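You operate a simulated robot arm through the tools that you are given. There is no shell and no other tool. Be economical: measure what you need, move in short steps, check, and stop when the job is done.

You run a simulated robot arm. Do the job below in one go: nothing can be reset, and whatever is moved stays where it is left.

Task
Put the carton that says "masks" from the white-edged table on top of the brown small box and the carton marked "bags" on the belt. Set down upright: carton.
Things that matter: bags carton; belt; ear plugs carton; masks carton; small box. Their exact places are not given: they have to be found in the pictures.

The check looks at the end state, three seconds after you hand in, the way a careful person would. Anything else that was tipped, shoved, dropped, spilled or broken makes it a failure.

Robot
A 7-joint arm with a two-finger parallel gripper on a trunk, on a base that drives. Base frame: it is fixed to the floor where the robot stands at the start and does not move with it; the origin is under the middle of the robot, x ahead of it, y to its left, z up. Units: cm, rad, N and s.
With the tool pointing down near the work surface it reaches from about 34 to 74 cm from the robot's upright axis, wherever it stands. Its first joint turns from -2.007 to 2.007 rad. Places, roughly: belt [-210, 150, 90]. Payload 3.91 kg.
The TCP is the grasp point between the finger pads, 3 cm short of the fingertips. In the tool frame z runs along the fingers and y along their closing line. The gripper opens to 11 cm. The fingers are 2 cm wide and 1 cm thick; the gripper's body (4.8 by 11.2 cm) begins 5.5 cm behind the TCP.
Orientation is told as [roll, pitch, yaw] about the base's x, y, z axes, in that order, counted from this pose: with the fingers straight down and closing along the base's y, the tool's x points along the base's -x, its y along +y and its z along -z.

Tools
- The arm moves only by the tool move_arm. Its argument "rows" is a list of rows, each a list of 7 numbers: the shift along the tool's x, y, z in units of 30 mm (1.0 is 30 mm), then the turn, a rotation vector about the tool's x, y, z in units of 8 degrees (1.0 is 8 degrees), then the finger opening in cm, from 0 to 11. In form: [[dx, dy, dz, ax, ay, az, hand], ...]. A call has 1 to 12 rows; each row shifts and turns the commanded pose from where the row before left it, along the tool's axes as they then stand. A call with a number of a shift or a turn outside -1 to 1 is refused whole. Each row takes 0.2 s and may step no farther than 5 cm and 0.15 rad from the row before; otherwise, or with a gripper value out of range, the whole call is refused. Where a pose cannot be reached the arm comes as near as it can. A force on the tool above 40 N (or 10 N above the force at the start of the call, whichever is more), or a blocked arm, ends the call early, and 0.2 s more pass. The fingers move at their own pace (about 10.8 cm/s each) and stop on an object; they squeeze with about 28 N. The grip force told is the motor's: it shows also when the fingers shut on nothing. Time passes only in rows, and 0.2 s behind the last, so rows that do not move let the fingers close. It gives the time, the measured TCP pose, the force on the tool (base axes), the opening and the grip force at its end, in the units of the frame above (readings bear some noise), with the torque about the TCP (base axes, N m) and any sound that the robot's microphone picked up.
- Cameras (640 x 400 px; columns grow to the right, rows downward): "scene" is now at [1.96, 14.47, 160.93]; the picture's right is [-0.11, -0.99, 0.00], its down [-0.73, 0.08, -0.68] and it looks along [0.68, -0.08, -0.73] (base axes); focal length 294 px, centre (320, 200). "wrist" rides on the gripper at [7.2, 1.7, -10.3] in the tool frame; the picture's right is [-0.23, 0.97, 0.00], its down [-0.76, -0.18, -0.62] and it looks along [-0.61, -0.14, 0.78] (tool axes); focal length 222 px, centre (320, 200).
- get_image(camera): a new picture of that camera. It takes no simulated time.
- move_column(by): slides the trunk up (or, below 0, down) by that many cm; the arm and the scene camera ride with it, the base frame stays. It gives what a move gives, with no picture.
- roll_base(legs): drives the robot by 1 to 6 legs, each [ahead, turn to the left] in cm and rad, along the robot's own axes; the way and the turn of a leg run together, so that a leg with both is an arc; at most 150 cm and 3.142 rad a leg. The arm and the cameras ride along, it lands a little off, and it stops where it bumps. It gives what a move gives.
- pan_tilt(pan, tilt): turns the head with the scene camera to pan (to the left, within 2.705 rad either way) and tilt (down, from -0.506 to 1.204), counted from straight ahead of the robot. It gives what a move gives.
- measure_at(camera, pixels): for up to 12 pixels [column, row] of the newest picture of that camera ("zoom" is the newest enlarged one), the place [x, y, z] in the base frame of the surface seen there, good to about 0.2 cm. It takes no simulated time.
- inspect(camera, box): a new picture of the part [left, top, right, bottom] of that camera's present view, enlarged. It takes no simulated time.
- hand_in(): hands the job in; it is judged then, once.

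Go step by step. Measure first, check grasps and placings, and put right what went wrong. The budget is 80 turns and 68 pictures, counting those below and the enlarged ones. Unless the task says otherwise, let go and move clear before handing in, and close with one line.

The tools are called after "Request:" as a command line: name --pt "numbers of a row" for each row, then --argument value for the rest, lists and objects as JSON in quotes. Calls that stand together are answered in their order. move_arm: Moves the arm, as the interface text tells. Its arguments: {"type":"object","properties":{"rows":{"type":"array","items":{"type":"array","items":{"type":"number"}}}},"required":["rows"]} The other tools are called the same way: move_column (by) slides the trunk up or down; roll_base (legs) drives the base; pan_tilt (pan, tilt) turns the head that bears the scene camera; get_image (camera) takes a picture; measure_at (camera, pixels) gives the place of the surface under pixels of a picture; inspect (camera, box) takes an enlarged picture of a part of a camera's view; hand_in () hands the job in.

At the start:

```text
time_s: 0.0
tcp_pos: [52.42, -9.95, 110.73]
tcp_rot: [-0.001, -0.001, -0.008]
ft_force: [0.4, -0.5, 0.0]
torque: [0.01, -0.02, 0.01]
grip_width: 11.01
gripper_force: 0.0
trunk travel left (down, up): [-72.5, 26.5]
robot x, y, heading: [0.16, -0.14, 0.002]
head pan, tilt: [-0.112, 0.822]
```

scene: 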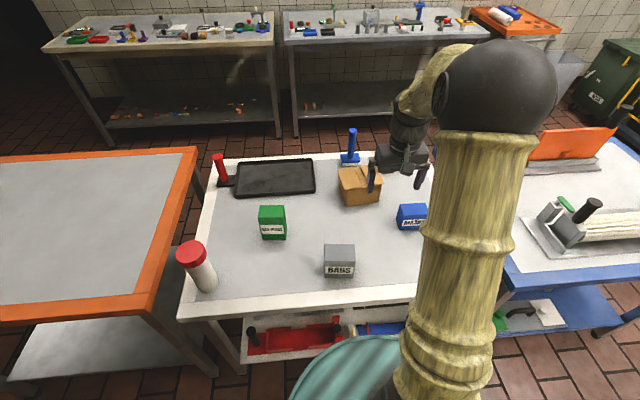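
wrist: 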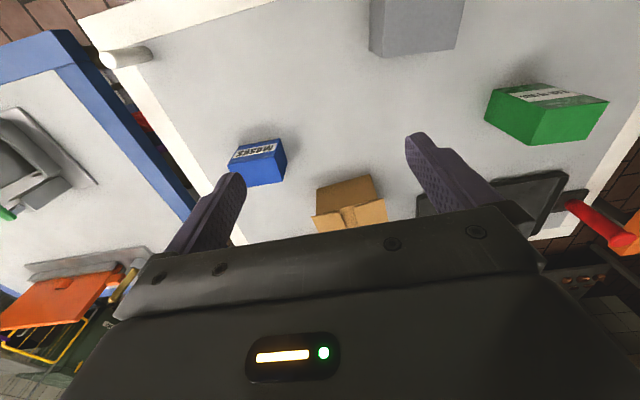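

The scene shows the blue carton (412,216), probably "masks", the grey "bags" (339,260), the green one (272,222) and the brown box (360,185). I'll enlarge to read labels and measure.

Request:
inspect --camera "scene" --box '[240, 150, 440, 290]'

Request:
inspect --camera "wrist" --box '[200, 100, 420, 240]'

Request:
measure_at --camera "scene" --pixels '[[324, 246], [355, 246], [354, 262], [325, 262], [326, 277], [354, 278], [399, 206], [425, 206], [401, 217], [402, 228], [340, 168], [378, 184]]'

```text
2.86 times, centred on (340, 220) of scene
```

zoom: 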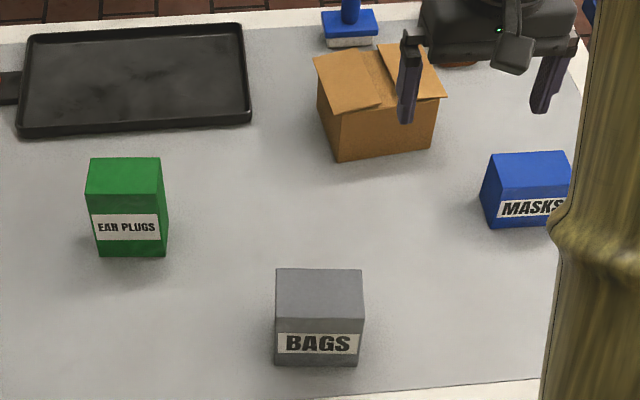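

```text
2.86 times, centred on (310, 170) of wrist
```

zoom: 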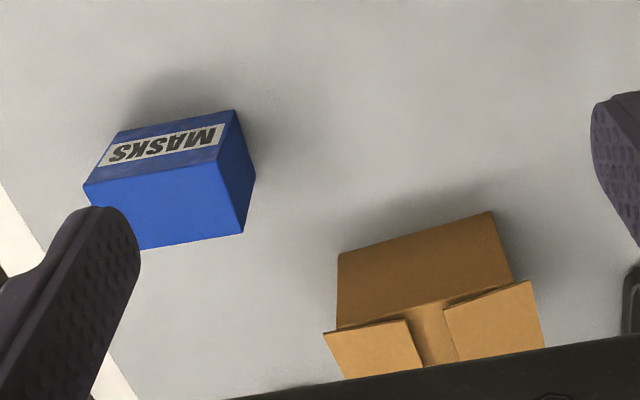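

```text
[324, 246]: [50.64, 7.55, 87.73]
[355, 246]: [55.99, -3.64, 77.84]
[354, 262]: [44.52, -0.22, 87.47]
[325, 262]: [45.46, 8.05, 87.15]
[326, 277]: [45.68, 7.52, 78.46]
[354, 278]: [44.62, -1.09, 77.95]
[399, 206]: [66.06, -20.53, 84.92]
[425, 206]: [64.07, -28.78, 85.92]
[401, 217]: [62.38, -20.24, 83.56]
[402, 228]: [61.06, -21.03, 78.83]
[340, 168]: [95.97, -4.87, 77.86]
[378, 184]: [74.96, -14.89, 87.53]
```

The labels are confirmed: blue is masks, grey is bags. I'll look at the brown box's flaps closely and measure its top and the masks carton's corners.

Request:
inspect --camera "scene" --box '[330, 155, 430, 235]'

```text
5.00 times, centred on (380, 195) of scene
```

zoom: 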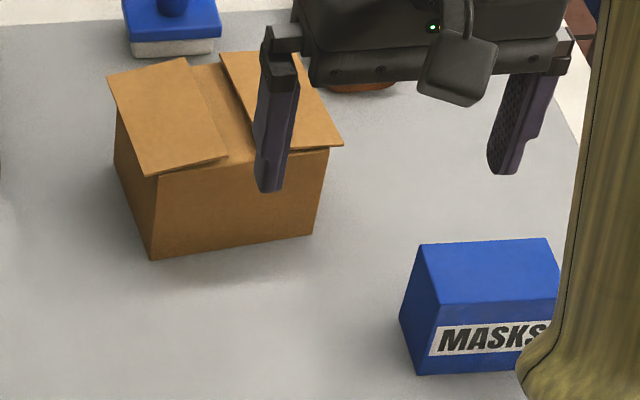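

Request:
measure_at --camera "zoom" --pixels '[[115, 80], [182, 65], [155, 168], [222, 153], [205, 85], [228, 150], [232, 58], [336, 141], [205, 75], [152, 252], [310, 230], [300, 150]]'

Request:
measure_at --camera "zoom" --pixels '[[423, 250], [543, 243], [440, 300], [556, 288], [416, 370], [518, 368], [404, 315], [490, 270], [240, 120], [215, 110], [165, 120], [310, 120]]'

```text
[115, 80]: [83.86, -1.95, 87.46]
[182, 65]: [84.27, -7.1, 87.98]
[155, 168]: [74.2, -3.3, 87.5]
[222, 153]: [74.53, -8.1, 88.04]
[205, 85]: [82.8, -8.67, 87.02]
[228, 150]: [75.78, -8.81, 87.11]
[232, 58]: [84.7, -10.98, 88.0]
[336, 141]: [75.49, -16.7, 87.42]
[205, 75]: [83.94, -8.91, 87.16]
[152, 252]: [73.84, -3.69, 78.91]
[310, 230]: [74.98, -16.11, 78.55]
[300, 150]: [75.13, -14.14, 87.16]
```

```text
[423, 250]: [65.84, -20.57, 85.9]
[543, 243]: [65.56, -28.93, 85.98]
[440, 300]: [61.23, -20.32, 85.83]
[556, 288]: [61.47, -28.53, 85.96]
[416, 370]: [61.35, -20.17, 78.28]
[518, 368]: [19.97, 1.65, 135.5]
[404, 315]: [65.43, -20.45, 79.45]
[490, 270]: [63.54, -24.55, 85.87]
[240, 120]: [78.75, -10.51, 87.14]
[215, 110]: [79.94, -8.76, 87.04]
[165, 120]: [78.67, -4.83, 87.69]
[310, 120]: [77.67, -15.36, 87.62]
```

Masks carton: x 61.2–65.8, y −20.3…−28.9, top 86. Box top centre is about (79.5, −9.5, 88), slightly out of reach, so I'll check the space between base and table.

Request:
measure_at --camera "scene" --pixels '[[300, 298], [300, 312], [350, 340], [385, 337], [300, 380], [260, 360], [250, 297], [195, 318], [150, 310], [510, 285], [190, 255], [205, 288]]'

Request:
pan_tilt --pan 0.3 --tilt 1.2

Request:
get_image --camera "scene"

```text
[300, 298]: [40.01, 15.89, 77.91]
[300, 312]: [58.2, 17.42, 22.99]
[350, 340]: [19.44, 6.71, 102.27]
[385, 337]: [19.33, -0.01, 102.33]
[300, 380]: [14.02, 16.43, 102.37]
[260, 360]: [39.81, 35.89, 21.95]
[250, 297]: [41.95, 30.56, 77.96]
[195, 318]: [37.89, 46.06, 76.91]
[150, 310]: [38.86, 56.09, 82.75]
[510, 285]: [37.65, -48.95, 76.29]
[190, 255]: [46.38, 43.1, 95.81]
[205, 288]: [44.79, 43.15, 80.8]
```

```text
time_s: 0.9
tcp_pos: [52.4, -10.13, 110.81]
tcp_rot: [-0.002, 0.0, -0.008]
ft_force: [0.1, 0.5, -0.1]
torque: [-0.01, -0.02, -0.02]
grip_width: 10.99
gripper_force: 0.0
trunk travel left (down, up): [-72.5, 26.5]
robot x, y, heading: [-0.09, -0.06, -0.0]
head pan, tilt: [0.3, 1.201]
```

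```text
62 pictures are left
```

scene: 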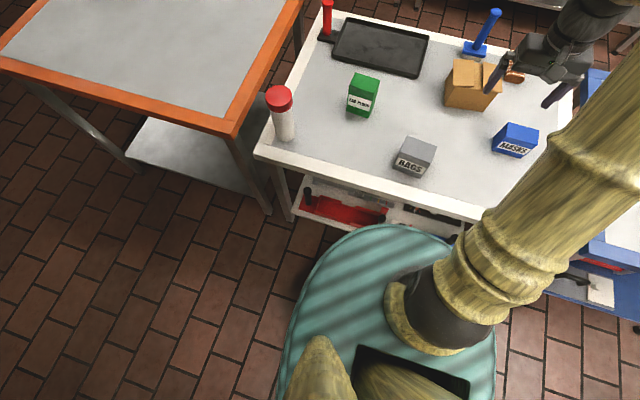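

The teal body's front edge (≈(370,226)) seems clear of the table edge at x≈38; I'll measure it.

Request:
measure_at --camera "scene" --pixels '[[370, 228], [420, 231], [300, 300], [290, 350], [440, 238], [492, 335]]'

```text
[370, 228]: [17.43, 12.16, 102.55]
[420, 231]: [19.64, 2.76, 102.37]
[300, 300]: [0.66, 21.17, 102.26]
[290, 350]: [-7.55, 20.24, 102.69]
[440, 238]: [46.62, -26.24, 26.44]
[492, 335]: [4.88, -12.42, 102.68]
```

There's room: I'll drive ahead 8 cm so that the box is within reach.

Request:
roll_base --legs '[[8, 0]]'

Request:
pan_tilt --pan -0.1 --tilt 0.82

```text
time_s: 1.9
tcp_pos: [60.41, -9.95, 110.75]
tcp_rot: [0.001, 0.001, -0.009]
ft_force: [0.0, -0.7, 0.2]
torque: [0.03, 0.03, 0.01]
grip_width: 10.98
gripper_force: 0.1
trunk travel left (down, up): [-72.5, 26.5]
robot x, y, heading: [7.84, 0.18, -0.0]
head pan, tilt: [0.3, 1.201]
```

```text
time_s: 2.8
tcp_pos: [60.28, -10.04, 110.69]
tcp_rot: [-0.001, 0.0, -0.009]
ft_force: [-0.6, 0.1, 0.2]
torque: [-0.02, 0.0, 0.03]
grip_width: 10.99
gripper_force: 0.1
trunk travel left (down, up): [-72.5, 26.5]
robot x, y, heading: [7.59, 0.03, 0.0]
head pan, tilt: [-0.099, 0.82]
```

I'm now moving over the masks carton at (63.5, −24.65), staying above z = 92.

Request:
move_arm --pt "-0.213 -0.973 0 0 0 0 11" --pt "-0.213 -0.973 0 0 0 0 11" --pt "-0.213 -0.973 0 0 0 0 11" --pt "-0.213 -0.973 0 0 0 0 11" --pt "-0.213 -0.973 0 0 0 0 11" --pt "0 0 0.9 0 0 0 11" --pt "0 0 0.9 0 0 0 11" --pt "0 0 0.9 0 0 0 11" --pt "0 0 0.9 0 0 0 11" --pt "0 0 0.9 0 0 0 11" --pt "0 0 0.9 0 0 0 11" --pt "0 0 0.7 0 0 0 11"

Request:
get_image --camera "scene"

Request:
get_image --camera "wrist"

```text
time_s: 5.4
tcp_pos: [63.38, -24.55, 92.54]
tcp_rot: [0.0, 0.001, -0.007]
ft_force: [-0.2, -0.2, -0.2]
torque: [-0.01, 0.01, -0.02]
grip_width: 11.01
gripper_force: 0.1
trunk travel left (down, up): [-72.5, 26.5]
robot x, y, heading: [8.13, -0.27, -0.002]
head pan, tilt: [-0.099, 0.82]
```

```text
61 pictures are left
```

scene: 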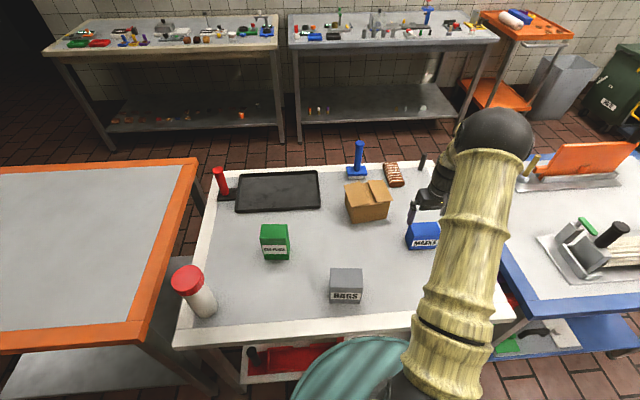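

```text
60 pictures are left
```

wrist: 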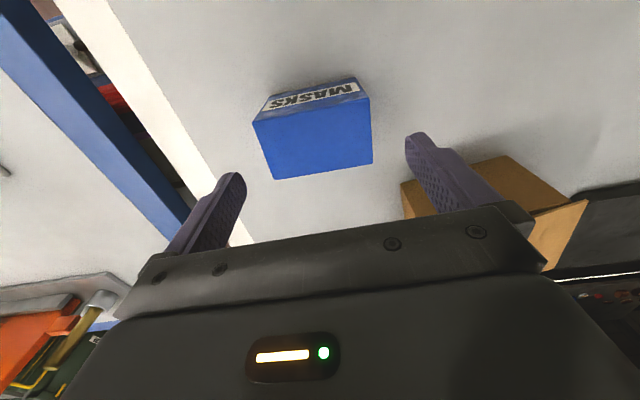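

The carton sits between the fingers in the wrist view; I'll measure its top corners (254,123), (370,98), (372,162), (274,178) for exact centring.

Request:
measure_at --camera "wrist" --pixels '[[258, 125], [367, 102], [369, 161], [276, 176], [315, 140]]'

```text
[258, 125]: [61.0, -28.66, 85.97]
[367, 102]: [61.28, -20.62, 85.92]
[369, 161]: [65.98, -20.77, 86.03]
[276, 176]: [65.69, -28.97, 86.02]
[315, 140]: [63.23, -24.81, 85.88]
```

Centre (63.4, −24.75) matches the TCP; I descend to z≈82.5 and close.

Request:
move_arm --pt "0 -0.07 0.85 0 0 0 11" --pt "0 0 0.85 0 0 0 11" --pt "0 0 0.85 0 0 0 11" --pt "0 0 0.8 0 0 0 11" --pt "0 0 0 0 0 0 11" --pt "0 0 0 0 0 0 8" --pt "0 0 0 0 0 0 7.5" --pt "0 0 0 0 0 0 7.5" --pt "0 0 0 0 0 0 7.5"

```text
time_s: 7.4
tcp_pos: [63.42, -25.0, 82.25]
tcp_rot: [-0.001, -0.001, -0.01]
ft_force: [-1.5, 0.1, 0.0]
torque: [-0.05, -0.03, 0.01]
grip_width: 9.02
gripper_force: 28.1
trunk travel left (down, up): [-72.5, 26.5]
robot x, y, heading: [7.49, -0.22, 0.003]
head pan, tilt: [-0.099, 0.82]
```

Gripped at 9.0 cm with 28 N. I'll lift 15 cm.

Request:
move_arm --pt "0 0 -0.5 0 0 0 7.5" --pt "0 0 -0.9 0 0 0 7.5" --pt "0 0 -0.9 0 0 0 7.5" --pt "0 0 -0.9 0 0 0 7.5" --pt "0 0 -0.9 0 0 0 7.5" --pt "0 0 -0.9 0 0 0 7.5"

Request:
get_image --camera "wrist"

Request:
inspect --camera "scene" --box '[330, 150, 450, 240]'

```text
time_s: 8.8
tcp_pos: [63.51, -24.89, 97.37]
tcp_rot: [-0.001, 0.002, -0.008]
ft_force: [-0.3, 0.4, -1.3]
torque: [0.01, 0.02, -0.01]
grip_width: 9.01
gripper_force: 27.5
trunk travel left (down, up): [-72.5, 26.5]
robot x, y, heading: [7.46, -0.07, 0.001]
head pan, tilt: [-0.099, 0.82]
```

```text
59 pictures are left
```

wrist: 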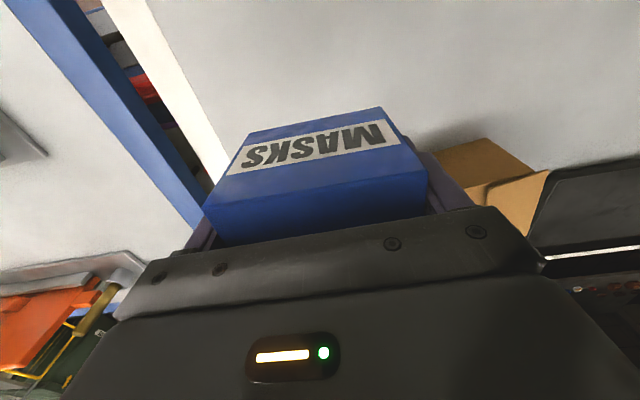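

```text
4.44 times, centred on (390, 195) of scene
```

zoom: 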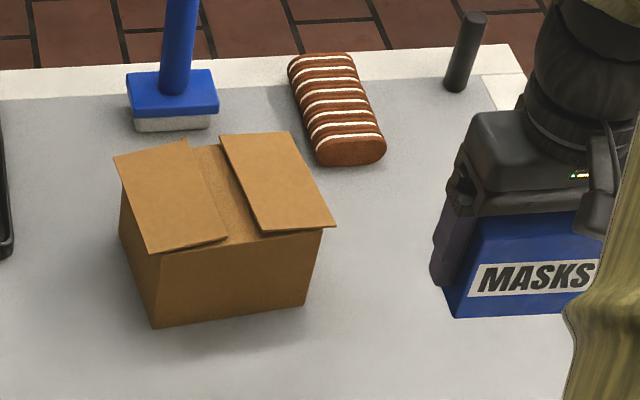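

Carton lifted, upright. The box is now unobstructed, so I'll measure its flaps and the nearby blue brush handle.

Request:
measure_at --camera "zoom" --pixels '[[118, 160], [183, 146], [152, 248], [224, 238], [224, 140], [286, 136], [264, 227], [330, 223], [182, 10], [175, 80], [205, 150], [240, 225]]'

```text
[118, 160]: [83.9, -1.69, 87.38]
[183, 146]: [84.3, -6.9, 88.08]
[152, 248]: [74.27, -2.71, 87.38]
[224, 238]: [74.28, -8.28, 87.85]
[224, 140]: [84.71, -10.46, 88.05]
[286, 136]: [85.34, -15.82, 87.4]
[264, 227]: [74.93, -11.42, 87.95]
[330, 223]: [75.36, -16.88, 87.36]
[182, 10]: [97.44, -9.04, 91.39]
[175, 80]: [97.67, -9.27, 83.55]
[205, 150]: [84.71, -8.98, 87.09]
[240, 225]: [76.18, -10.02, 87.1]
```

Box centre ≈(79.6, −9.3), inner flap edges at z≈88.05. I carry the carton there at height, then check.

Request:
move_arm --pt "-0.659 0.646 0 0 0 0 7.5" --pt "-0.659 0.646 0 0 0 0 7.5" --pt "-0.659 0.646 0 0 0 0 7.5" --pt "-0.659 0.646 0 0 0 0 7.5" --pt "-0.659 0.646 0 0 0 0 7.5" --pt "-0.659 0.646 0 0 0 0 7.5" --pt "-0.659 0.646 0 0 0 0 7.5" --pt "-0.659 0.646 0 0 0 0 7.5" --pt "0 0 0 0 0 0 7.5"

Request:
inspect --camera "scene" --box '[310, 130, 450, 235]'

```text
time_s: 10.8
tcp_pos: [79.26, -9.38, 97.37]
tcp_rot: [0.0, -0.001, -0.01]
ft_force: [0.1, 0.2, -1.9]
torque: [0.01, 0.04, 0.01]
grip_width: 9.03
gripper_force: 28.0
trunk travel left (down, up): [-72.5, 26.5]
robot x, y, heading: [7.6, -0.06, -0.004]
head pan, tilt: [-0.099, 0.82]
```

```text
3.81 times, centred on (380, 182) of scene
```

zoom: 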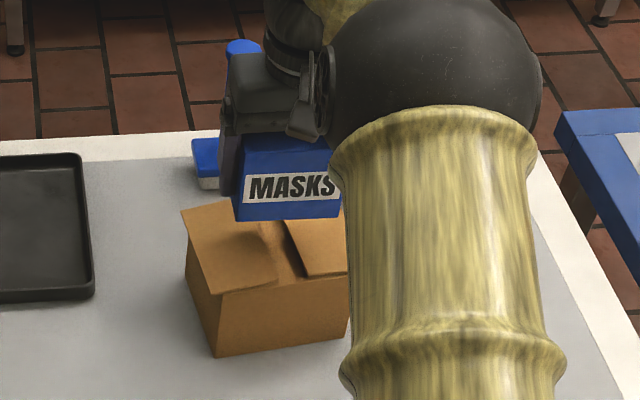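

Carton is above the box. I'll lower it to just above the contact height of z≈92.3.

Request:
move_arm --pt "0 0 0.5 0 0 0 7.5" --pt "0 0 0.5 0 0 0 7.5" --pt "0 0 0.4 0 0 0 7.5" --pt "0 0 0.15 0 0 0 7.5" --pt "0 0 0.06 0 0 0 7.5" --pt "0 0 0 0 0 0 7.5"

Request:
get_image --camera "wrist"

Request:
inspect --camera "scene" --box '[340, 150, 420, 230]'

```text
time_s: 12.2
tcp_pos: [79.27, -9.35, 92.43]
tcp_rot: [-0.001, 0.002, -0.009]
ft_force: [0.5, 1.0, -0.7]
torque: [-0.04, -0.01, -0.02]
grip_width: 9.0
gripper_force: 27.9
trunk travel left (down, up): [-72.5, 26.5]
robot x, y, heading: [7.63, -0.03, -0.001]
head pan, tilt: [-0.099, 0.82]
```

```text
56 pictures are left
```

wrist: 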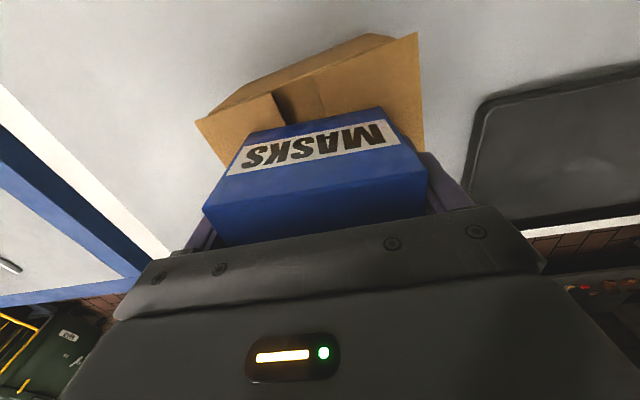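

```text
5.00 times, centred on (380, 190) of scene
```

zoom: 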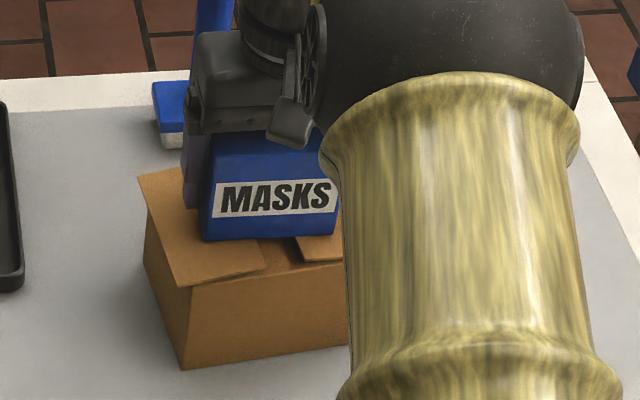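

Nearly in contact. I'll creep down in 0.6 mm steps until the force shows it.

Request:
move_arm --pt "0 0 0.03 0 0 0 7.5" --pt "0 0 0.03 0 0 0 7.5" --pt "0 0 0 0 0 0 7.5"

```text
time_s: 13.0
tcp_pos: [79.33, -9.28, 92.48]
tcp_rot: [0.001, -0.001, -0.009]
ft_force: [-0.5, 0.9, -1.3]
torque: [-0.02, -0.02, 0.03]
grip_width: 9.01
gripper_force: 27.6
trunk travel left (down, up): [-72.5, 26.5]
robot x, y, heading: [7.81, 0.23, 0.002]
head pan, tilt: [-0.099, 0.82]
```

No contact yet (Fz −1.3 still the carton's weight). Creep further.

Request:
move_arm --pt "0 0 0.03 0 0 0 7.5" --pt "0 0 0.03 0 0 0 7.5" --pt "0 0 0 0 0 0 7.5"

```text
time_s: 13.8
tcp_pos: [79.29, -9.29, 92.15]
tcp_rot: [0.001, -0.002, -0.008]
ft_force: [-0.3, 0.7, -1.7]
torque: [-0.02, 0.0, 0.0]
grip_width: 9.0
gripper_force: 28.2
trunk travel left (down, up): [-72.5, 26.5]
robot x, y, heading: [7.96, 0.09, 0.006]
head pan, tilt: [-0.099, 0.82]
```

Request:
move_arm --pt "0 0 0.03 0 0 0 7.5" --pt "0 0 0.03 0 0 0 7.5" --pt "0 0 0 0 0 0 7.5"

```text
time_s: 14.6
tcp_pos: [79.32, -9.39, 92.03]
tcp_rot: [-0.001, 0.001, -0.008]
ft_force: [-0.2, -0.4, -2.2]
torque: [-0.01, 0.01, 0.01]
grip_width: 9.03
gripper_force: 27.6
trunk travel left (down, up): [-72.5, 26.5]
robot x, y, heading: [7.73, -0.08, 0.002]
head pan, tilt: [-0.099, 0.82]
```

Still no upward force. I'll look closely at the gap.

Request:
inspect --camera "scene" --box '[355, 170, 405, 215]'

Request:
inspect --camera "wrist" --box '[190, 30, 430, 180]'

```text
8.89 times, centred on (380, 192) of scene
```

zoom: 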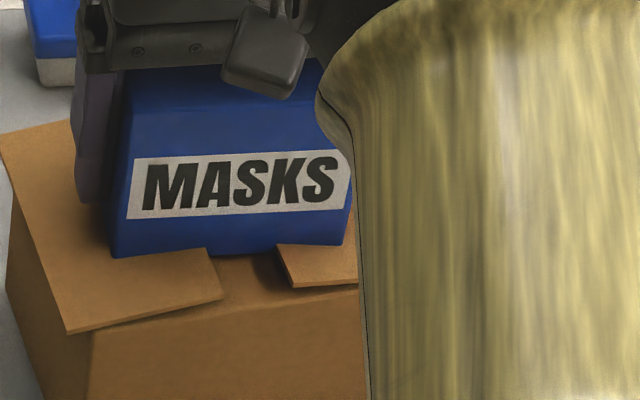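

```text
2.67 times, centred on (310, 105) of wrist
```

zoom: 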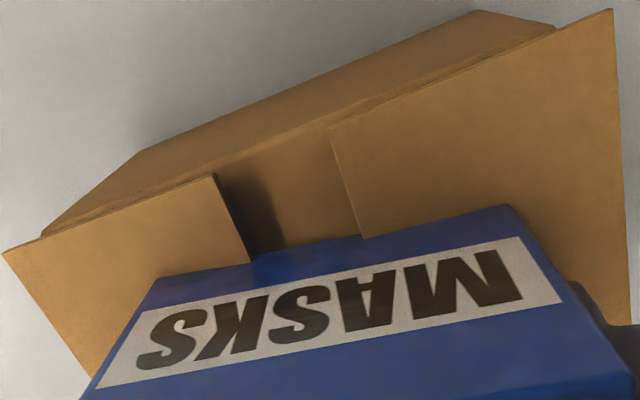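

The carton's bottom has sunk slightly past the flap edges, so the solid top is nearer z≈87.1 (TCP ≈91.35). I'll continue creeping.

Request:
move_arm --pt "0 0 0.05 0 0 0 7.5" --pt "0 0 0.05 0 0 0 7.5" --pt "0 0 0.03 0 0 0 7.5" --pt "0 0 0 0 0 0 7.5"

```text
time_s: 15.6
tcp_pos: [79.4, -9.43, 91.5]
tcp_rot: [0.001, 0.001, -0.011]
ft_force: [0.1, 0.3, -1.5]
torque: [0.01, 0.02, 0.02]
grip_width: 9.02
gripper_force: 28.1
trunk travel left (down, up): [-72.5, 26.5]
robot x, y, heading: [7.89, -0.19, -0.0]
head pan, tilt: [-0.099, 0.82]
```

Request:
move_arm --pt "0 0 0.03 0 0 0 7.5" --pt "0 0 0.03 0 0 0 7.5" --pt "0 0 0 0 0 0 7.5"

```text
time_s: 16.4
tcp_pos: [79.28, -9.43, 91.69]
tcp_rot: [0.0, 0.0, -0.008]
ft_force: [0.6, -2.7, 9.5]
torque: [0.07, 0.2, 0.01]
grip_width: 8.99
gripper_force: 28.4
trunk travel left (down, up): [-72.5, 26.5]
robot x, y, heading: [7.56, -0.35, -0.003]
head pan, tilt: [-0.099, 0.82]
```

Contact: Fz = +9.5 N. I'll ease off slightly, open and rise straight up.

Request:
move_arm --pt "0 0 -0.02 0 0 0 7.5" --pt "0 0 0 0 0 0 11" --pt "0 0 0 0 0 0 11" --pt "0 0 0 0 0 0 11" --pt "0 0 -0.4 0 0 0 11" --pt "0 0 -0.8 0 0 0 11" --pt "0 0 -0.9 0 0 0 11" --pt "0 0 -0.9 0 0 0 11" --pt "0 0 -0.9 0 0 0 11" --pt "0 0 -0.9 0 0 0 11"

Request:
get_image --camera "wrist"

Request:
inspect --camera "scene" --box '[330, 140, 430, 220]'

```text
time_s: 18.6
tcp_pos: [79.14, -9.59, 106.14]
tcp_rot: [-0.001, 0.002, -0.009]
ft_force: [0.1, -0.7, -0.4]
torque: [-0.05, 0.01, -0.01]
grip_width: 10.97
gripper_force: 0.0
trunk travel left (down, up): [-72.5, 26.5]
robot x, y, heading: [7.99, -0.25, -0.002]
head pan, tilt: [-0.099, 0.82]
```

```text
52 pictures are left
```

wrist: 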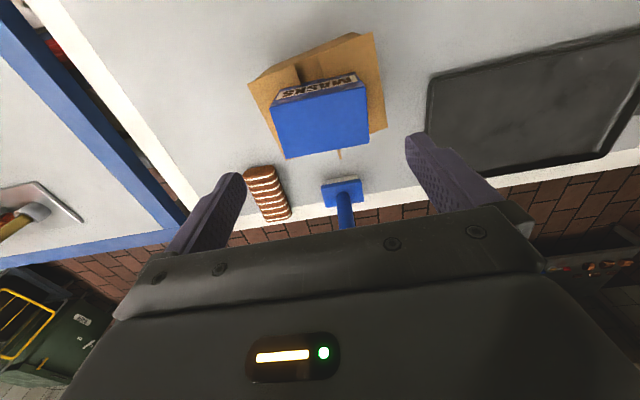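

```text
5.00 times, centred on (380, 180) of scene
```

zoom: 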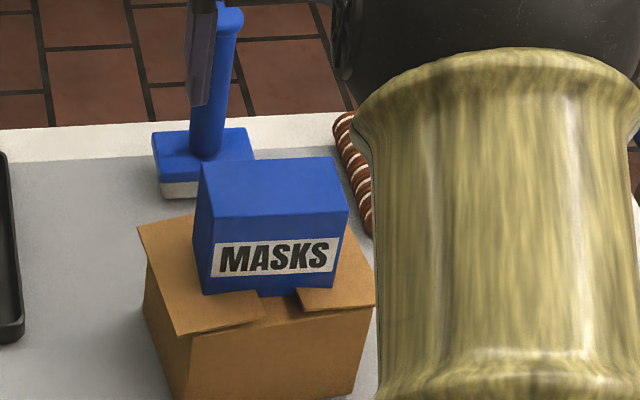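

Masks stands upright on the brown box. Now I move over the bags carton near (48, 3.5).

Request:
move_arm --pt "0.867 0.365 0 0 0 0 11" --pt "0.867 0.365 0 0 0 0 11" --pt "0.867 0.365 0 0 0 0 11" --pt "0.867 0.365 0 0 0 0 11" --pt "0.867 0.365 0 0 0 0 11" --pt "0.867 0.365 0 0 0 0 11" --pt "0.867 0.365 0 0 0 0 11" --pt "0.867 0.365 0 0 0 0 11" --pt "0.867 0.365 0 0 0 0 11" --pt "0.867 0.365 0 0 0 0 11" --pt "0.867 0.365 0 0 0 0 11" --pt "0.867 0.365 0 0 0 0 11"

Request:
get_image --camera "wrist"

Request:
get_image --camera "scene"

```text
time_s: 21.2
tcp_pos: [48.28, 3.91, 106.01]
tcp_rot: [0.0, 0.001, -0.008]
ft_force: [0.1, 0.2, 0.2]
torque: [0.04, -0.02, 0.02]
grip_width: 11.0
gripper_force: 0.1
trunk travel left (down, up): [-72.5, 26.5]
robot x, y, heading: [7.91, -0.04, -0.001]
head pan, tilt: [-0.099, 0.82]
```

```text
50 pictures are left
```

wrist: 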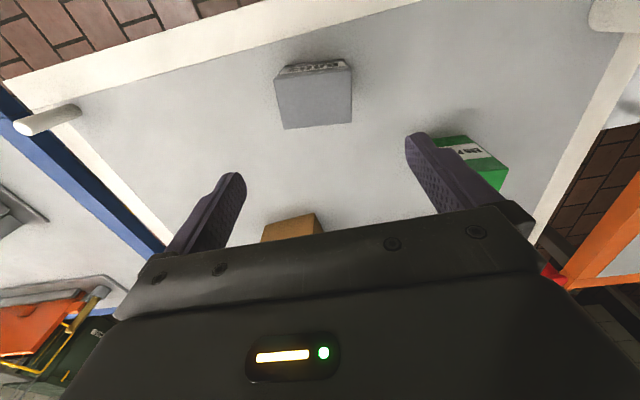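

```text
49 pictures are left
```

scene: 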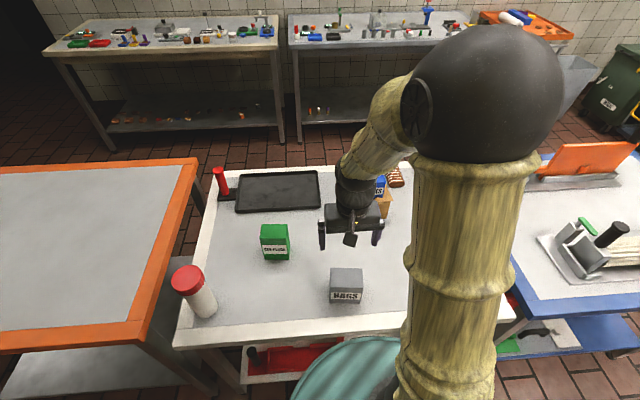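

Request:
measure_at --camera "wrist" --pixels '[[277, 77], [349, 69], [350, 122], [286, 127], [315, 98], [300, 150]]'

```text
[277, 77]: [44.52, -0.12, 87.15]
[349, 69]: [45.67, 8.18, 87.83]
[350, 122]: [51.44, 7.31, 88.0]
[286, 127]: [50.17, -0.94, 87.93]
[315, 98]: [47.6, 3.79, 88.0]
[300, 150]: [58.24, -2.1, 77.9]
```

Bags carton: centre (48.0, 3.6), turned about −8°, size 5.9 × 8.4, top 88. I'll align the yaw, centre, and lower to z≈92.5.

Request:
move_arm --pt "0.09 -0.1 0 0 0 0 11" --pt "0 0 0 0 0 0.965 11" --pt "0 0 0.9 0 0 0 11" --pt "0 0 0.9 0 0 0 11" --pt "0 0 0.9 0 0 0 11" --pt "0 0 0.9 0 0 0 11" --pt "0 0 0.8 0 0 0 11" --pt "0 0 0 0 0 0 11"

Request:
get_image --camera "wrist"

```text
time_s: 23.0
tcp_pos: [47.93, 3.55, 92.59]
tcp_rot: [0.0, -0.001, -0.144]
ft_force: [-0.7, 0.3, 0.0]
torque: [-0.04, 0.01, 0.0]
grip_width: 10.99
gripper_force: 0.1
trunk travel left (down, up): [-72.5, 26.5]
robot x, y, heading: [7.7, -0.16, -0.001]
head pan, tilt: [-0.099, 0.82]
```

```text
48 pictures are left
```

wrist: 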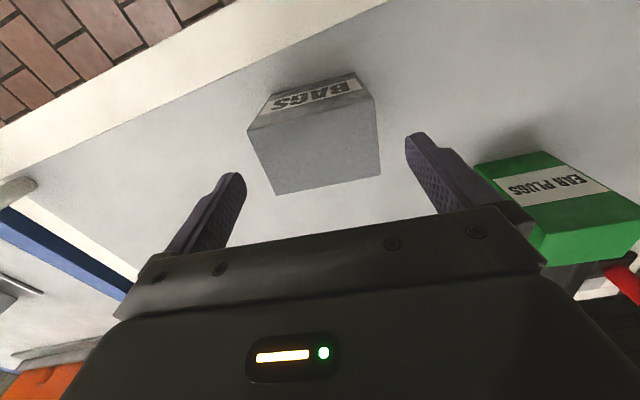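

Well aligned. I descend to z≈83.8, close, and lift a little.

Request:
move_arm --pt "0 0 0.8 0 0 0 11" --pt "0 0 0.8 0 0 0 11" --pt "0 0 0.8 0 0 0 11" --pt "0 0 0.53 0 0 0 11" --pt "0 0 0 0 0 0 11" --pt "0 0 0 0 0 0 8" --pt "0 0 0 0 0 0 7.3" --pt "0 0 0 0 0 0 7.3" --pt "0 0 0 0 0 0 7.3"

Request:
move_arm --pt "0 0 -0.5 0 0 0 7.3" --pt "0 0 -0.9 0 0 0 7.3" --pt "0 0 -0.9 0 0 0 7.3" --pt "0 0 -0.9 0 0 0 7.3" --pt "0 0 -0.9 0 0 0 7.3" --pt "0 0 -0.9 0 0 0 7.3" --pt "0 0 -0.9 0 0 0 7.3" --pt "0 0 -0.9 0 0 0 7.3" --pt "0 0 -0.9 0 0 0 7.3"

Request:
get_image --camera "wrist"

Request:
get_image --camera "scene"

```text
time_s: 25.0
tcp_pos: [47.81, 3.57, 83.99]
tcp_rot: [-0.002, -0.001, -0.144]
ft_force: [-0.2, -0.2, 0.0]
torque: [0.03, 0.01, -0.01]
grip_width: 8.97
gripper_force: 28.4
trunk travel left (down, up): [-72.5, 26.5]
robot x, y, heading: [7.62, 0.25, -0.003]
head pan, tilt: [-0.099, 0.82]
```

```text
time_s: 27.0
tcp_pos: [47.94, 3.57, 107.27]
tcp_rot: [0.0, 0.001, -0.144]
ft_force: [-0.1, -0.3, -0.8]
torque: [-0.02, -0.03, 0.01]
grip_width: 8.97
gripper_force: 27.6
trunk travel left (down, up): [-72.5, 26.5]
robot x, y, heading: [7.94, 0.2, 0.001]
head pan, tilt: [-0.099, 0.82]
```

```text
47 pictures are left
```

wrist: 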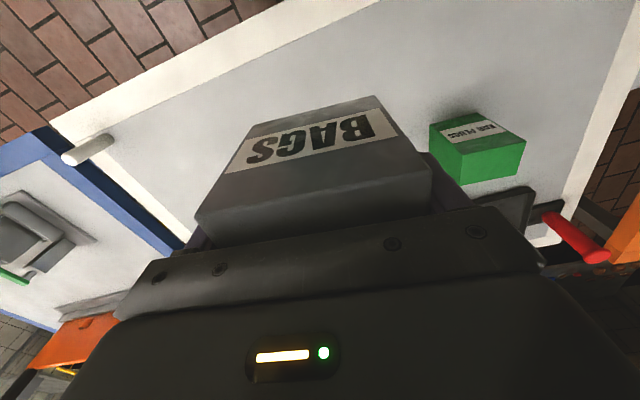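

```text
46 pictures are left
```

scene: 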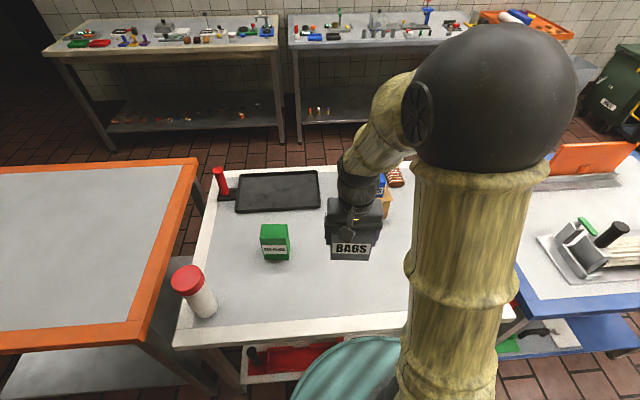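

Bags carton is held firmly. Before driving I look behind and to the left for obstacles and the belt.

Request:
pan_tilt --pan 2.5 --tilt 0.5

Request:
get_image --camera "scene"

Request:
pan_tilt --pan 1.5 --tilt 0.6

Request:
get_image --camera "scene"

Request:
pan_tilt --pan -2.6 --tilt 0.6

Request:
get_image --camera "scene"

```text
time_s: 29.3
tcp_pos: [48.09, 3.63, 107.2]
tcp_rot: [-0.001, 0.0, -0.142]
ft_force: [-0.1, -0.3, -1.1]
torque: [0.04, 0.0, -0.02]
grip_width: 8.97
gripper_force: 28.0
trunk travel left (down, up): [-72.5, 26.5]
robot x, y, heading: [7.72, 0.1, -0.002]
head pan, tilt: [2.499, 0.499]
```

```text
45 pictures are left
```

scene: 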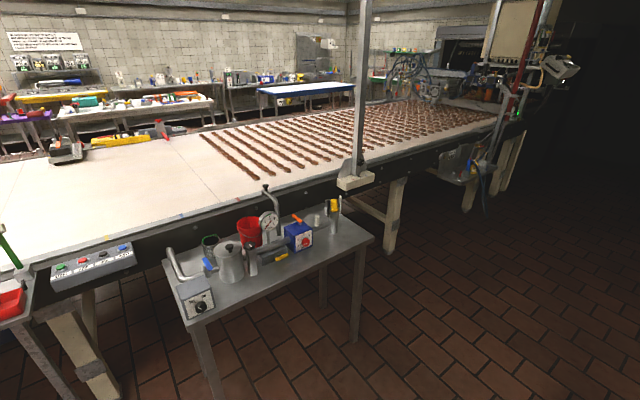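

```text
time_s: 30.6
tcp_pos: [48.12, 3.62, 107.21]
tcp_rot: [-0.001, 0.0, -0.144]
ft_force: [-0.2, -0.5, -2.0]
torque: [-0.01, -0.01, 0.02]
grip_width: 9.0
gripper_force: 28.9
trunk travel left (down, up): [-72.5, 26.5]
robot x, y, heading: [7.95, -0.26, -0.001]
head pan, tilt: [1.499, 0.6]
```

```text
44 pictures are left
```

scene: 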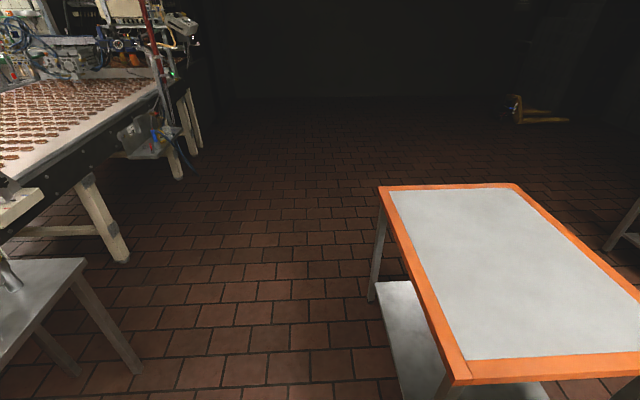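

```text
time_s: 33.9
tcp_pos: [48.2, 3.6, 107.16]
tcp_rot: [-0.001, 0.0, -0.143]
ft_force: [0.2, 0.5, -1.6]
torque: [-0.01, -0.04, 0.01]
grip_width: 8.98
gripper_force: 27.8
trunk travel left (down, up): [-72.5, 26.5]
robot x, y, heading: [7.82, 0.34, 0.001]
head pan, tilt: [-2.601, 0.6]
```

```text
43 pictures are left
```

scene: 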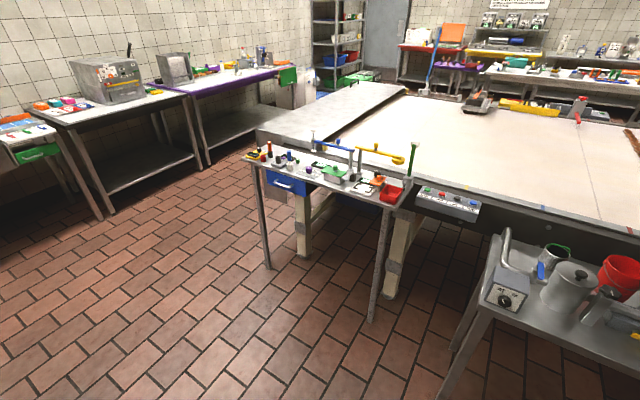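

The long conveyor behind is the belt. I'll re-view at pan 2.5 and measure its edge, the chocolate area and the tool table in front.

Request:
pan_tilt --pan 2.5 --tilt 0.5

Request:
get_image --camera "scene"

Request:
measure_at --camera "scene" --pixels '[[200, 215], [310, 175], [420, 143], [490, 122], [255, 178], [205, 133], [100, 250], [30, 268], [370, 238], [185, 300], [355, 182], [389, 252]]'

Request:
measure_at --camera "scene" --pixels '[[400, 100], [300, 115], [350, 130], [450, 125], [490, 205], [358, 60], [265, 190], [250, 305], [160, 262], [320, 210], [180, 170], [90, 190]]'

```text
time_s: 37.9
tcp_pos: [48.06, 3.63, 107.18]
tcp_rot: [0.002, 0.0, -0.143]
ft_force: [0.3, 0.2, -1.2]
torque: [0.02, 0.01, -0.01]
grip_width: 8.96
gripper_force: 28.4
trunk travel left (down, up): [-72.5, 26.5]
robot x, y, heading: [8.35, 0.04, -0.0]
head pan, tilt: [2.499, 0.499]
```

```text
42 pictures are left
```

scene: 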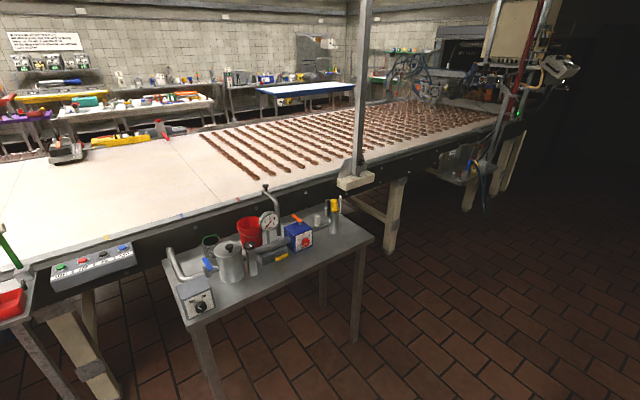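

```text
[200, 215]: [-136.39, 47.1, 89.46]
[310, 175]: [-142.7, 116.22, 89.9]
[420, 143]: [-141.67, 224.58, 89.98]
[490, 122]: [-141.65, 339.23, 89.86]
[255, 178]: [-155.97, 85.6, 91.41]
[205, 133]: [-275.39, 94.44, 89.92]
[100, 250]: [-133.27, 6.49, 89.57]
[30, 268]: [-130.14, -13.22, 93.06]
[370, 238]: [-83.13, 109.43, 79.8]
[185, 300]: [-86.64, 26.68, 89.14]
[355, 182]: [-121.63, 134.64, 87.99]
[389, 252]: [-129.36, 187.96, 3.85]
```

```text
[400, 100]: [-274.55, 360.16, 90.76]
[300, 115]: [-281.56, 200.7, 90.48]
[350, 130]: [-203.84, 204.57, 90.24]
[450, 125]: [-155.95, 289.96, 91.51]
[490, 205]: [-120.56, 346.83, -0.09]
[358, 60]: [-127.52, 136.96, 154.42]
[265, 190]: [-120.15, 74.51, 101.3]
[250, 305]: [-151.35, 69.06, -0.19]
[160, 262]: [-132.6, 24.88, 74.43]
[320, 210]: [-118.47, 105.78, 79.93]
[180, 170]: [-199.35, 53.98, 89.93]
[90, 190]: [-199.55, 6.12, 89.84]
```

Belt surface is z≈90 with its near edge at x≈−141; a bar-free strip runs along the near edge (x −142…−155). I'll zoom in on the part beyond the post.

Request:
inspect --camera "scene" --box '[330, 90, 510, 200]'

Request:
inspect --camera "scene" --box '[150, 110, 370, 250]'

```text
3.56 times, centred on (420, 145) of scene
```

zoom: 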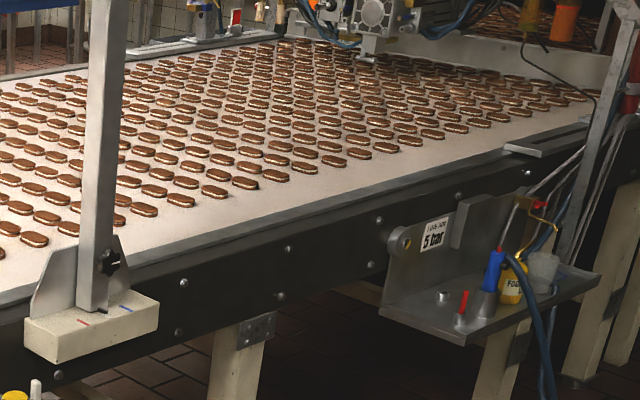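

```text
2.86 times, centred on (260, 180) of scene
```

zoom: 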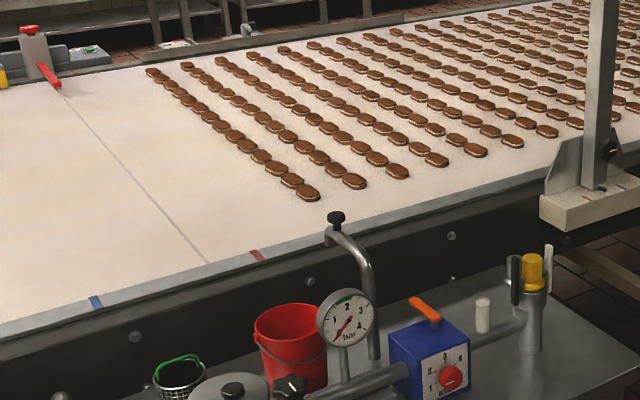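

The strip beyond the post (y≈150–200) is free. I'll back away 35 cm, turn left, and drive along x≈−27 between the tables.

Request:
roll_base --legs '[[-35, 0], [0, 1.571]]'

Request:
pan_tilt --pan 0.0 --tilt 0.6

Request:
get_image --camera "scene"

```text
time_s: 44.0
tcp_pos: [-30.19, 40.04, 107.18]
tcp_rot: [-0.001, 0.001, 1.425]
ft_force: [0.0, -0.2, -0.8]
torque: [0.01, -0.04, -0.03]
grip_width: 8.96
gripper_force: 27.8
trunk travel left (down, up): [-72.5, 26.5]
robot x, y, heading: [-27.0, -0.03, 1.57]
head pan, tilt: [2.499, 0.499]
```

```text
time_s: 46.3
tcp_pos: [-30.33, 40.24, 107.19]
tcp_rot: [0.0, -0.001, 1.424]
ft_force: [0.7, -1.1, -2.2]
torque: [0.04, -0.04, 0.02]
grip_width: 8.99
gripper_force: 27.8
trunk travel left (down, up): [-72.5, 26.5]
robot x, y, heading: [-27.12, 0.08, 1.567]
head pan, tilt: [0.0, 0.6]
```

```text
39 pictures are left
```

scene: 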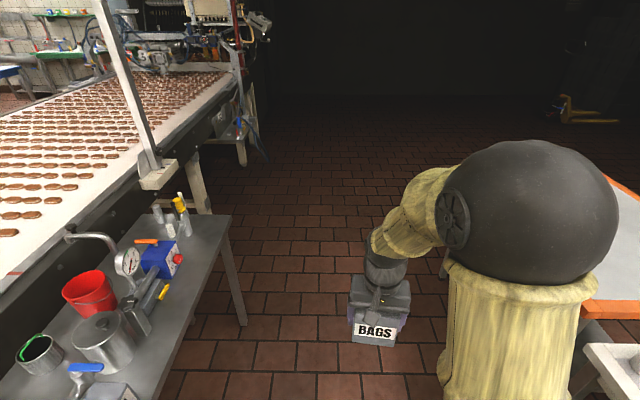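

The aisle ahead looks clear. I'll measure both sides: the tool table edge (232,215) and orange table corner (582,305).

Request:
measure_at --camera "scene" --pixels '[[230, 218], [242, 322], [583, 310], [598, 310], [445, 250], [630, 190], [155, 175], [195, 140], [245, 150], [205, 210], [140, 230], [440, 278]]'

```text
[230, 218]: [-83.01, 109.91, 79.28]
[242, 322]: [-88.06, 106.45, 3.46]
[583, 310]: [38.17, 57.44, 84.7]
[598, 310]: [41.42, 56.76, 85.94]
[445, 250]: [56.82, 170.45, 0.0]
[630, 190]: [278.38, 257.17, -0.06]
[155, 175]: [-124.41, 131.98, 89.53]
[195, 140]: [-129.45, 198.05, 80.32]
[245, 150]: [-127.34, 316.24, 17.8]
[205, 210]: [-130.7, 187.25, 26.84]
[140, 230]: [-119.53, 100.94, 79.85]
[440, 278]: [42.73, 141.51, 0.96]
```

Aisle is clear from x −83 to +38. I drive 172 cm along it and turn left to face the belt.

Request:
roll_base --legs '[[100, 0], [72, 0], [0, 1.571]]'

Request:
pan_tilt --pan 0.1 --tilt 0.6

Request:
get_image --camera "scene"

```text
time_s: 58.8
tcp_pos: [-66.28, 169.49, 107.18]
tcp_rot: [0.002, 0.0, 2.985]
ft_force: [-0.5, -0.4, -2.6]
torque: [-0.01, 0.03, -0.01]
grip_width: 8.97
gripper_force: 27.9
trunk travel left (down, up): [-72.5, 26.5]
robot x, y, heading: [-25.98, 172.74, 3.131]
head pan, tilt: [0.0, 0.6]
```

```text
time_s: 59.5
tcp_pos: [-66.43, 169.48, 107.23]
tcp_rot: [0.0, -0.001, 2.984]
ft_force: [0.2, 0.6, -1.1]
torque: [0.02, -0.02, 0.01]
grip_width: 8.98
gripper_force: 27.5
trunk travel left (down, up): [-72.5, 26.5]
robot x, y, heading: [-26.25, 172.75, 3.132]
head pan, tilt: [0.099, 0.6]
```

```text
38 pictures are left
```

scene: 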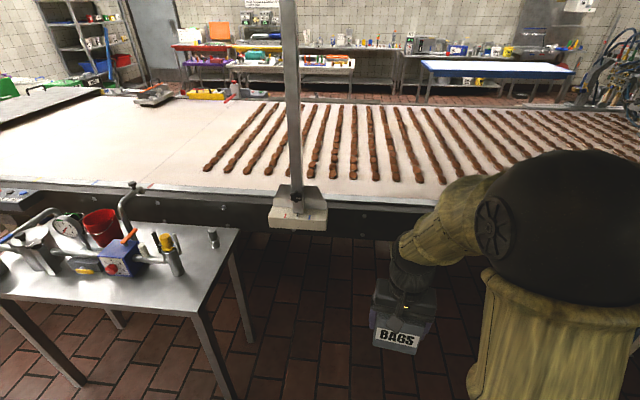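

I face the belt with the free strip at its near edge. I'll zoom and measure rim, belt edge and bar ends.

Request:
inspect --camera "scene" --box '[290, 140, 450, 240]'

Request:
measure_at --camera "zoom" --pixels '[[250, 155], [340, 160], [430, 165], [340, 195], [340, 215], [340, 235], [340, 245], [340, 258], [250, 230], [430, 250], [250, 190], [430, 200]]'

```text
4.00 times, centred on (370, 190) of scene
```

zoom: 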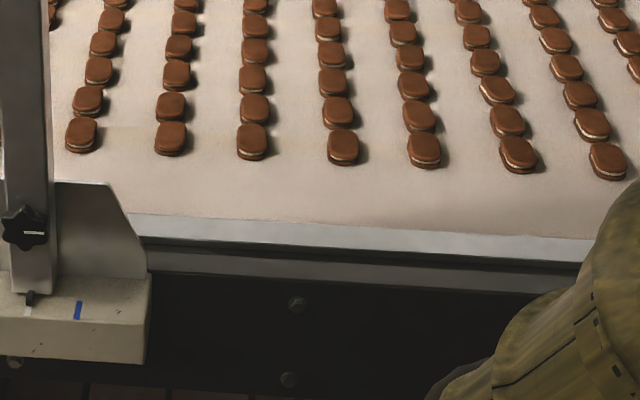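

```text
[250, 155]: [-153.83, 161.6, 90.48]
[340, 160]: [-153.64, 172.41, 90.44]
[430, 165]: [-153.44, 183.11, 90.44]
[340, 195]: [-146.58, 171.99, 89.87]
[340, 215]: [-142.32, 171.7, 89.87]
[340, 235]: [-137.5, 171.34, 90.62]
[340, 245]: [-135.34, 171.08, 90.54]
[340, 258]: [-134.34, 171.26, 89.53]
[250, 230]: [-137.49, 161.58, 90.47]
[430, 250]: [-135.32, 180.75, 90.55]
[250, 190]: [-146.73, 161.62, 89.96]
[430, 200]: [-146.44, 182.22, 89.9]
```

Free belt strip: x −138.6…−153.4 at z≈89.9; I'll aim the carton's centre at (−146, 171). Driving 60 cm ahead.

Request:
roll_base --legs '[[60, 0]]'

Request:
get_image --camera "scene"

```text
time_s: 62.9
tcp_pos: [-126.39, 170.99, 107.1]
tcp_rot: [0.001, -0.002, 2.973]
ft_force: [0.6, -1.0, -1.5]
torque: [0.0, -0.07, -0.01]
grip_width: 8.98
gripper_force: 28.0
trunk travel left (down, up): [-72.5, 26.5]
robot x, y, heading: [-86.27, 173.54, 3.118]
head pan, tilt: [0.099, 0.6]
```

```text
36 pictures are left
```

scene: 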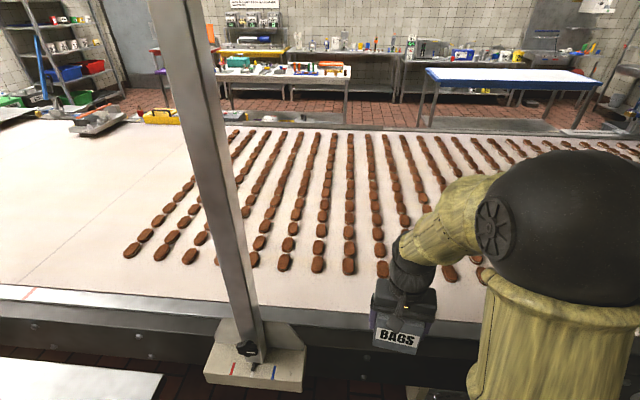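

Turn the tool to yaw ≈3.14 and extend 19.6 cm out over the strip.

Request:
move_arm --pt "0 0 0 0 0 -0.6 7.3" --pt "0 0 0 0 0 -0.6 7.3" --pt "-0.817 0 0 0 0 0 7.3" --pt "-0.817 0 0 0 0 0 7.3" --pt "-0.817 0 0 0 0 0 7.3" --pt "-0.817 0 0 0 0 0 7.3" --pt "-0.817 0 0 0 0 0 7.3" --pt "-0.817 0 0 0 0 0 7.3" --pt "-0.817 0 0 0 0 0 7.3" --pt "-0.817 0 0 0 0 0 7.3" --pt "0 0 0 0 0 0 7.3"

Request:
pan_tilt --pan 0.0 --tilt 0.8

Request:
get_image --camera "scene"

Request:
get_image --camera "wrist"

```text
time_s: 65.3
tcp_pos: [-145.97, 170.98, 107.29]
tcp_rot: [0.0, 0.0, 3.142]
ft_force: [0.4, -0.2, -1.7]
torque: [0.01, -0.03, 0.01]
grip_width: 8.98
gripper_force: 28.0
trunk travel left (down, up): [-72.5, 26.5]
robot x, y, heading: [-85.9, 173.66, 3.119]
head pan, tilt: [0.099, 0.6]
```

```text
time_s: 66.0
tcp_pos: [-145.99, 171.07, 107.16]
tcp_rot: [0.0, 0.001, 3.141]
ft_force: [-0.3, -0.2, -1.9]
torque: [0.01, -0.02, 0.0]
grip_width: 9.0
gripper_force: 27.9
trunk travel left (down, up): [-72.5, 26.5]
robot x, y, heading: [-86.31, 173.46, 3.112]
head pan, tilt: [0.0, 0.799]
```

```text
35 pictures are left
```

scene: 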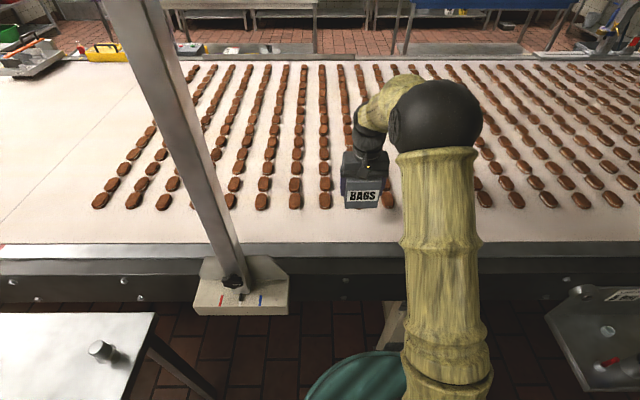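

```text
34 pictures are left
```

wrist: 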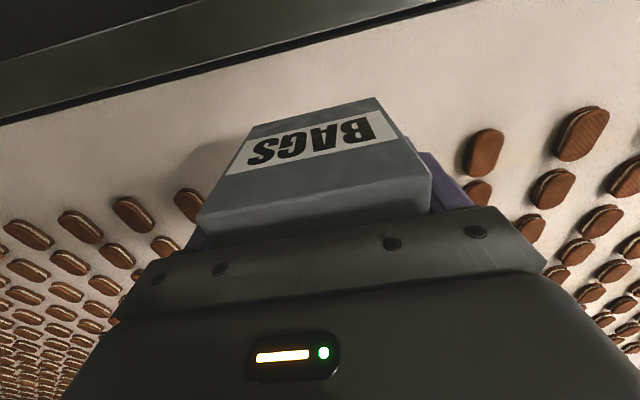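

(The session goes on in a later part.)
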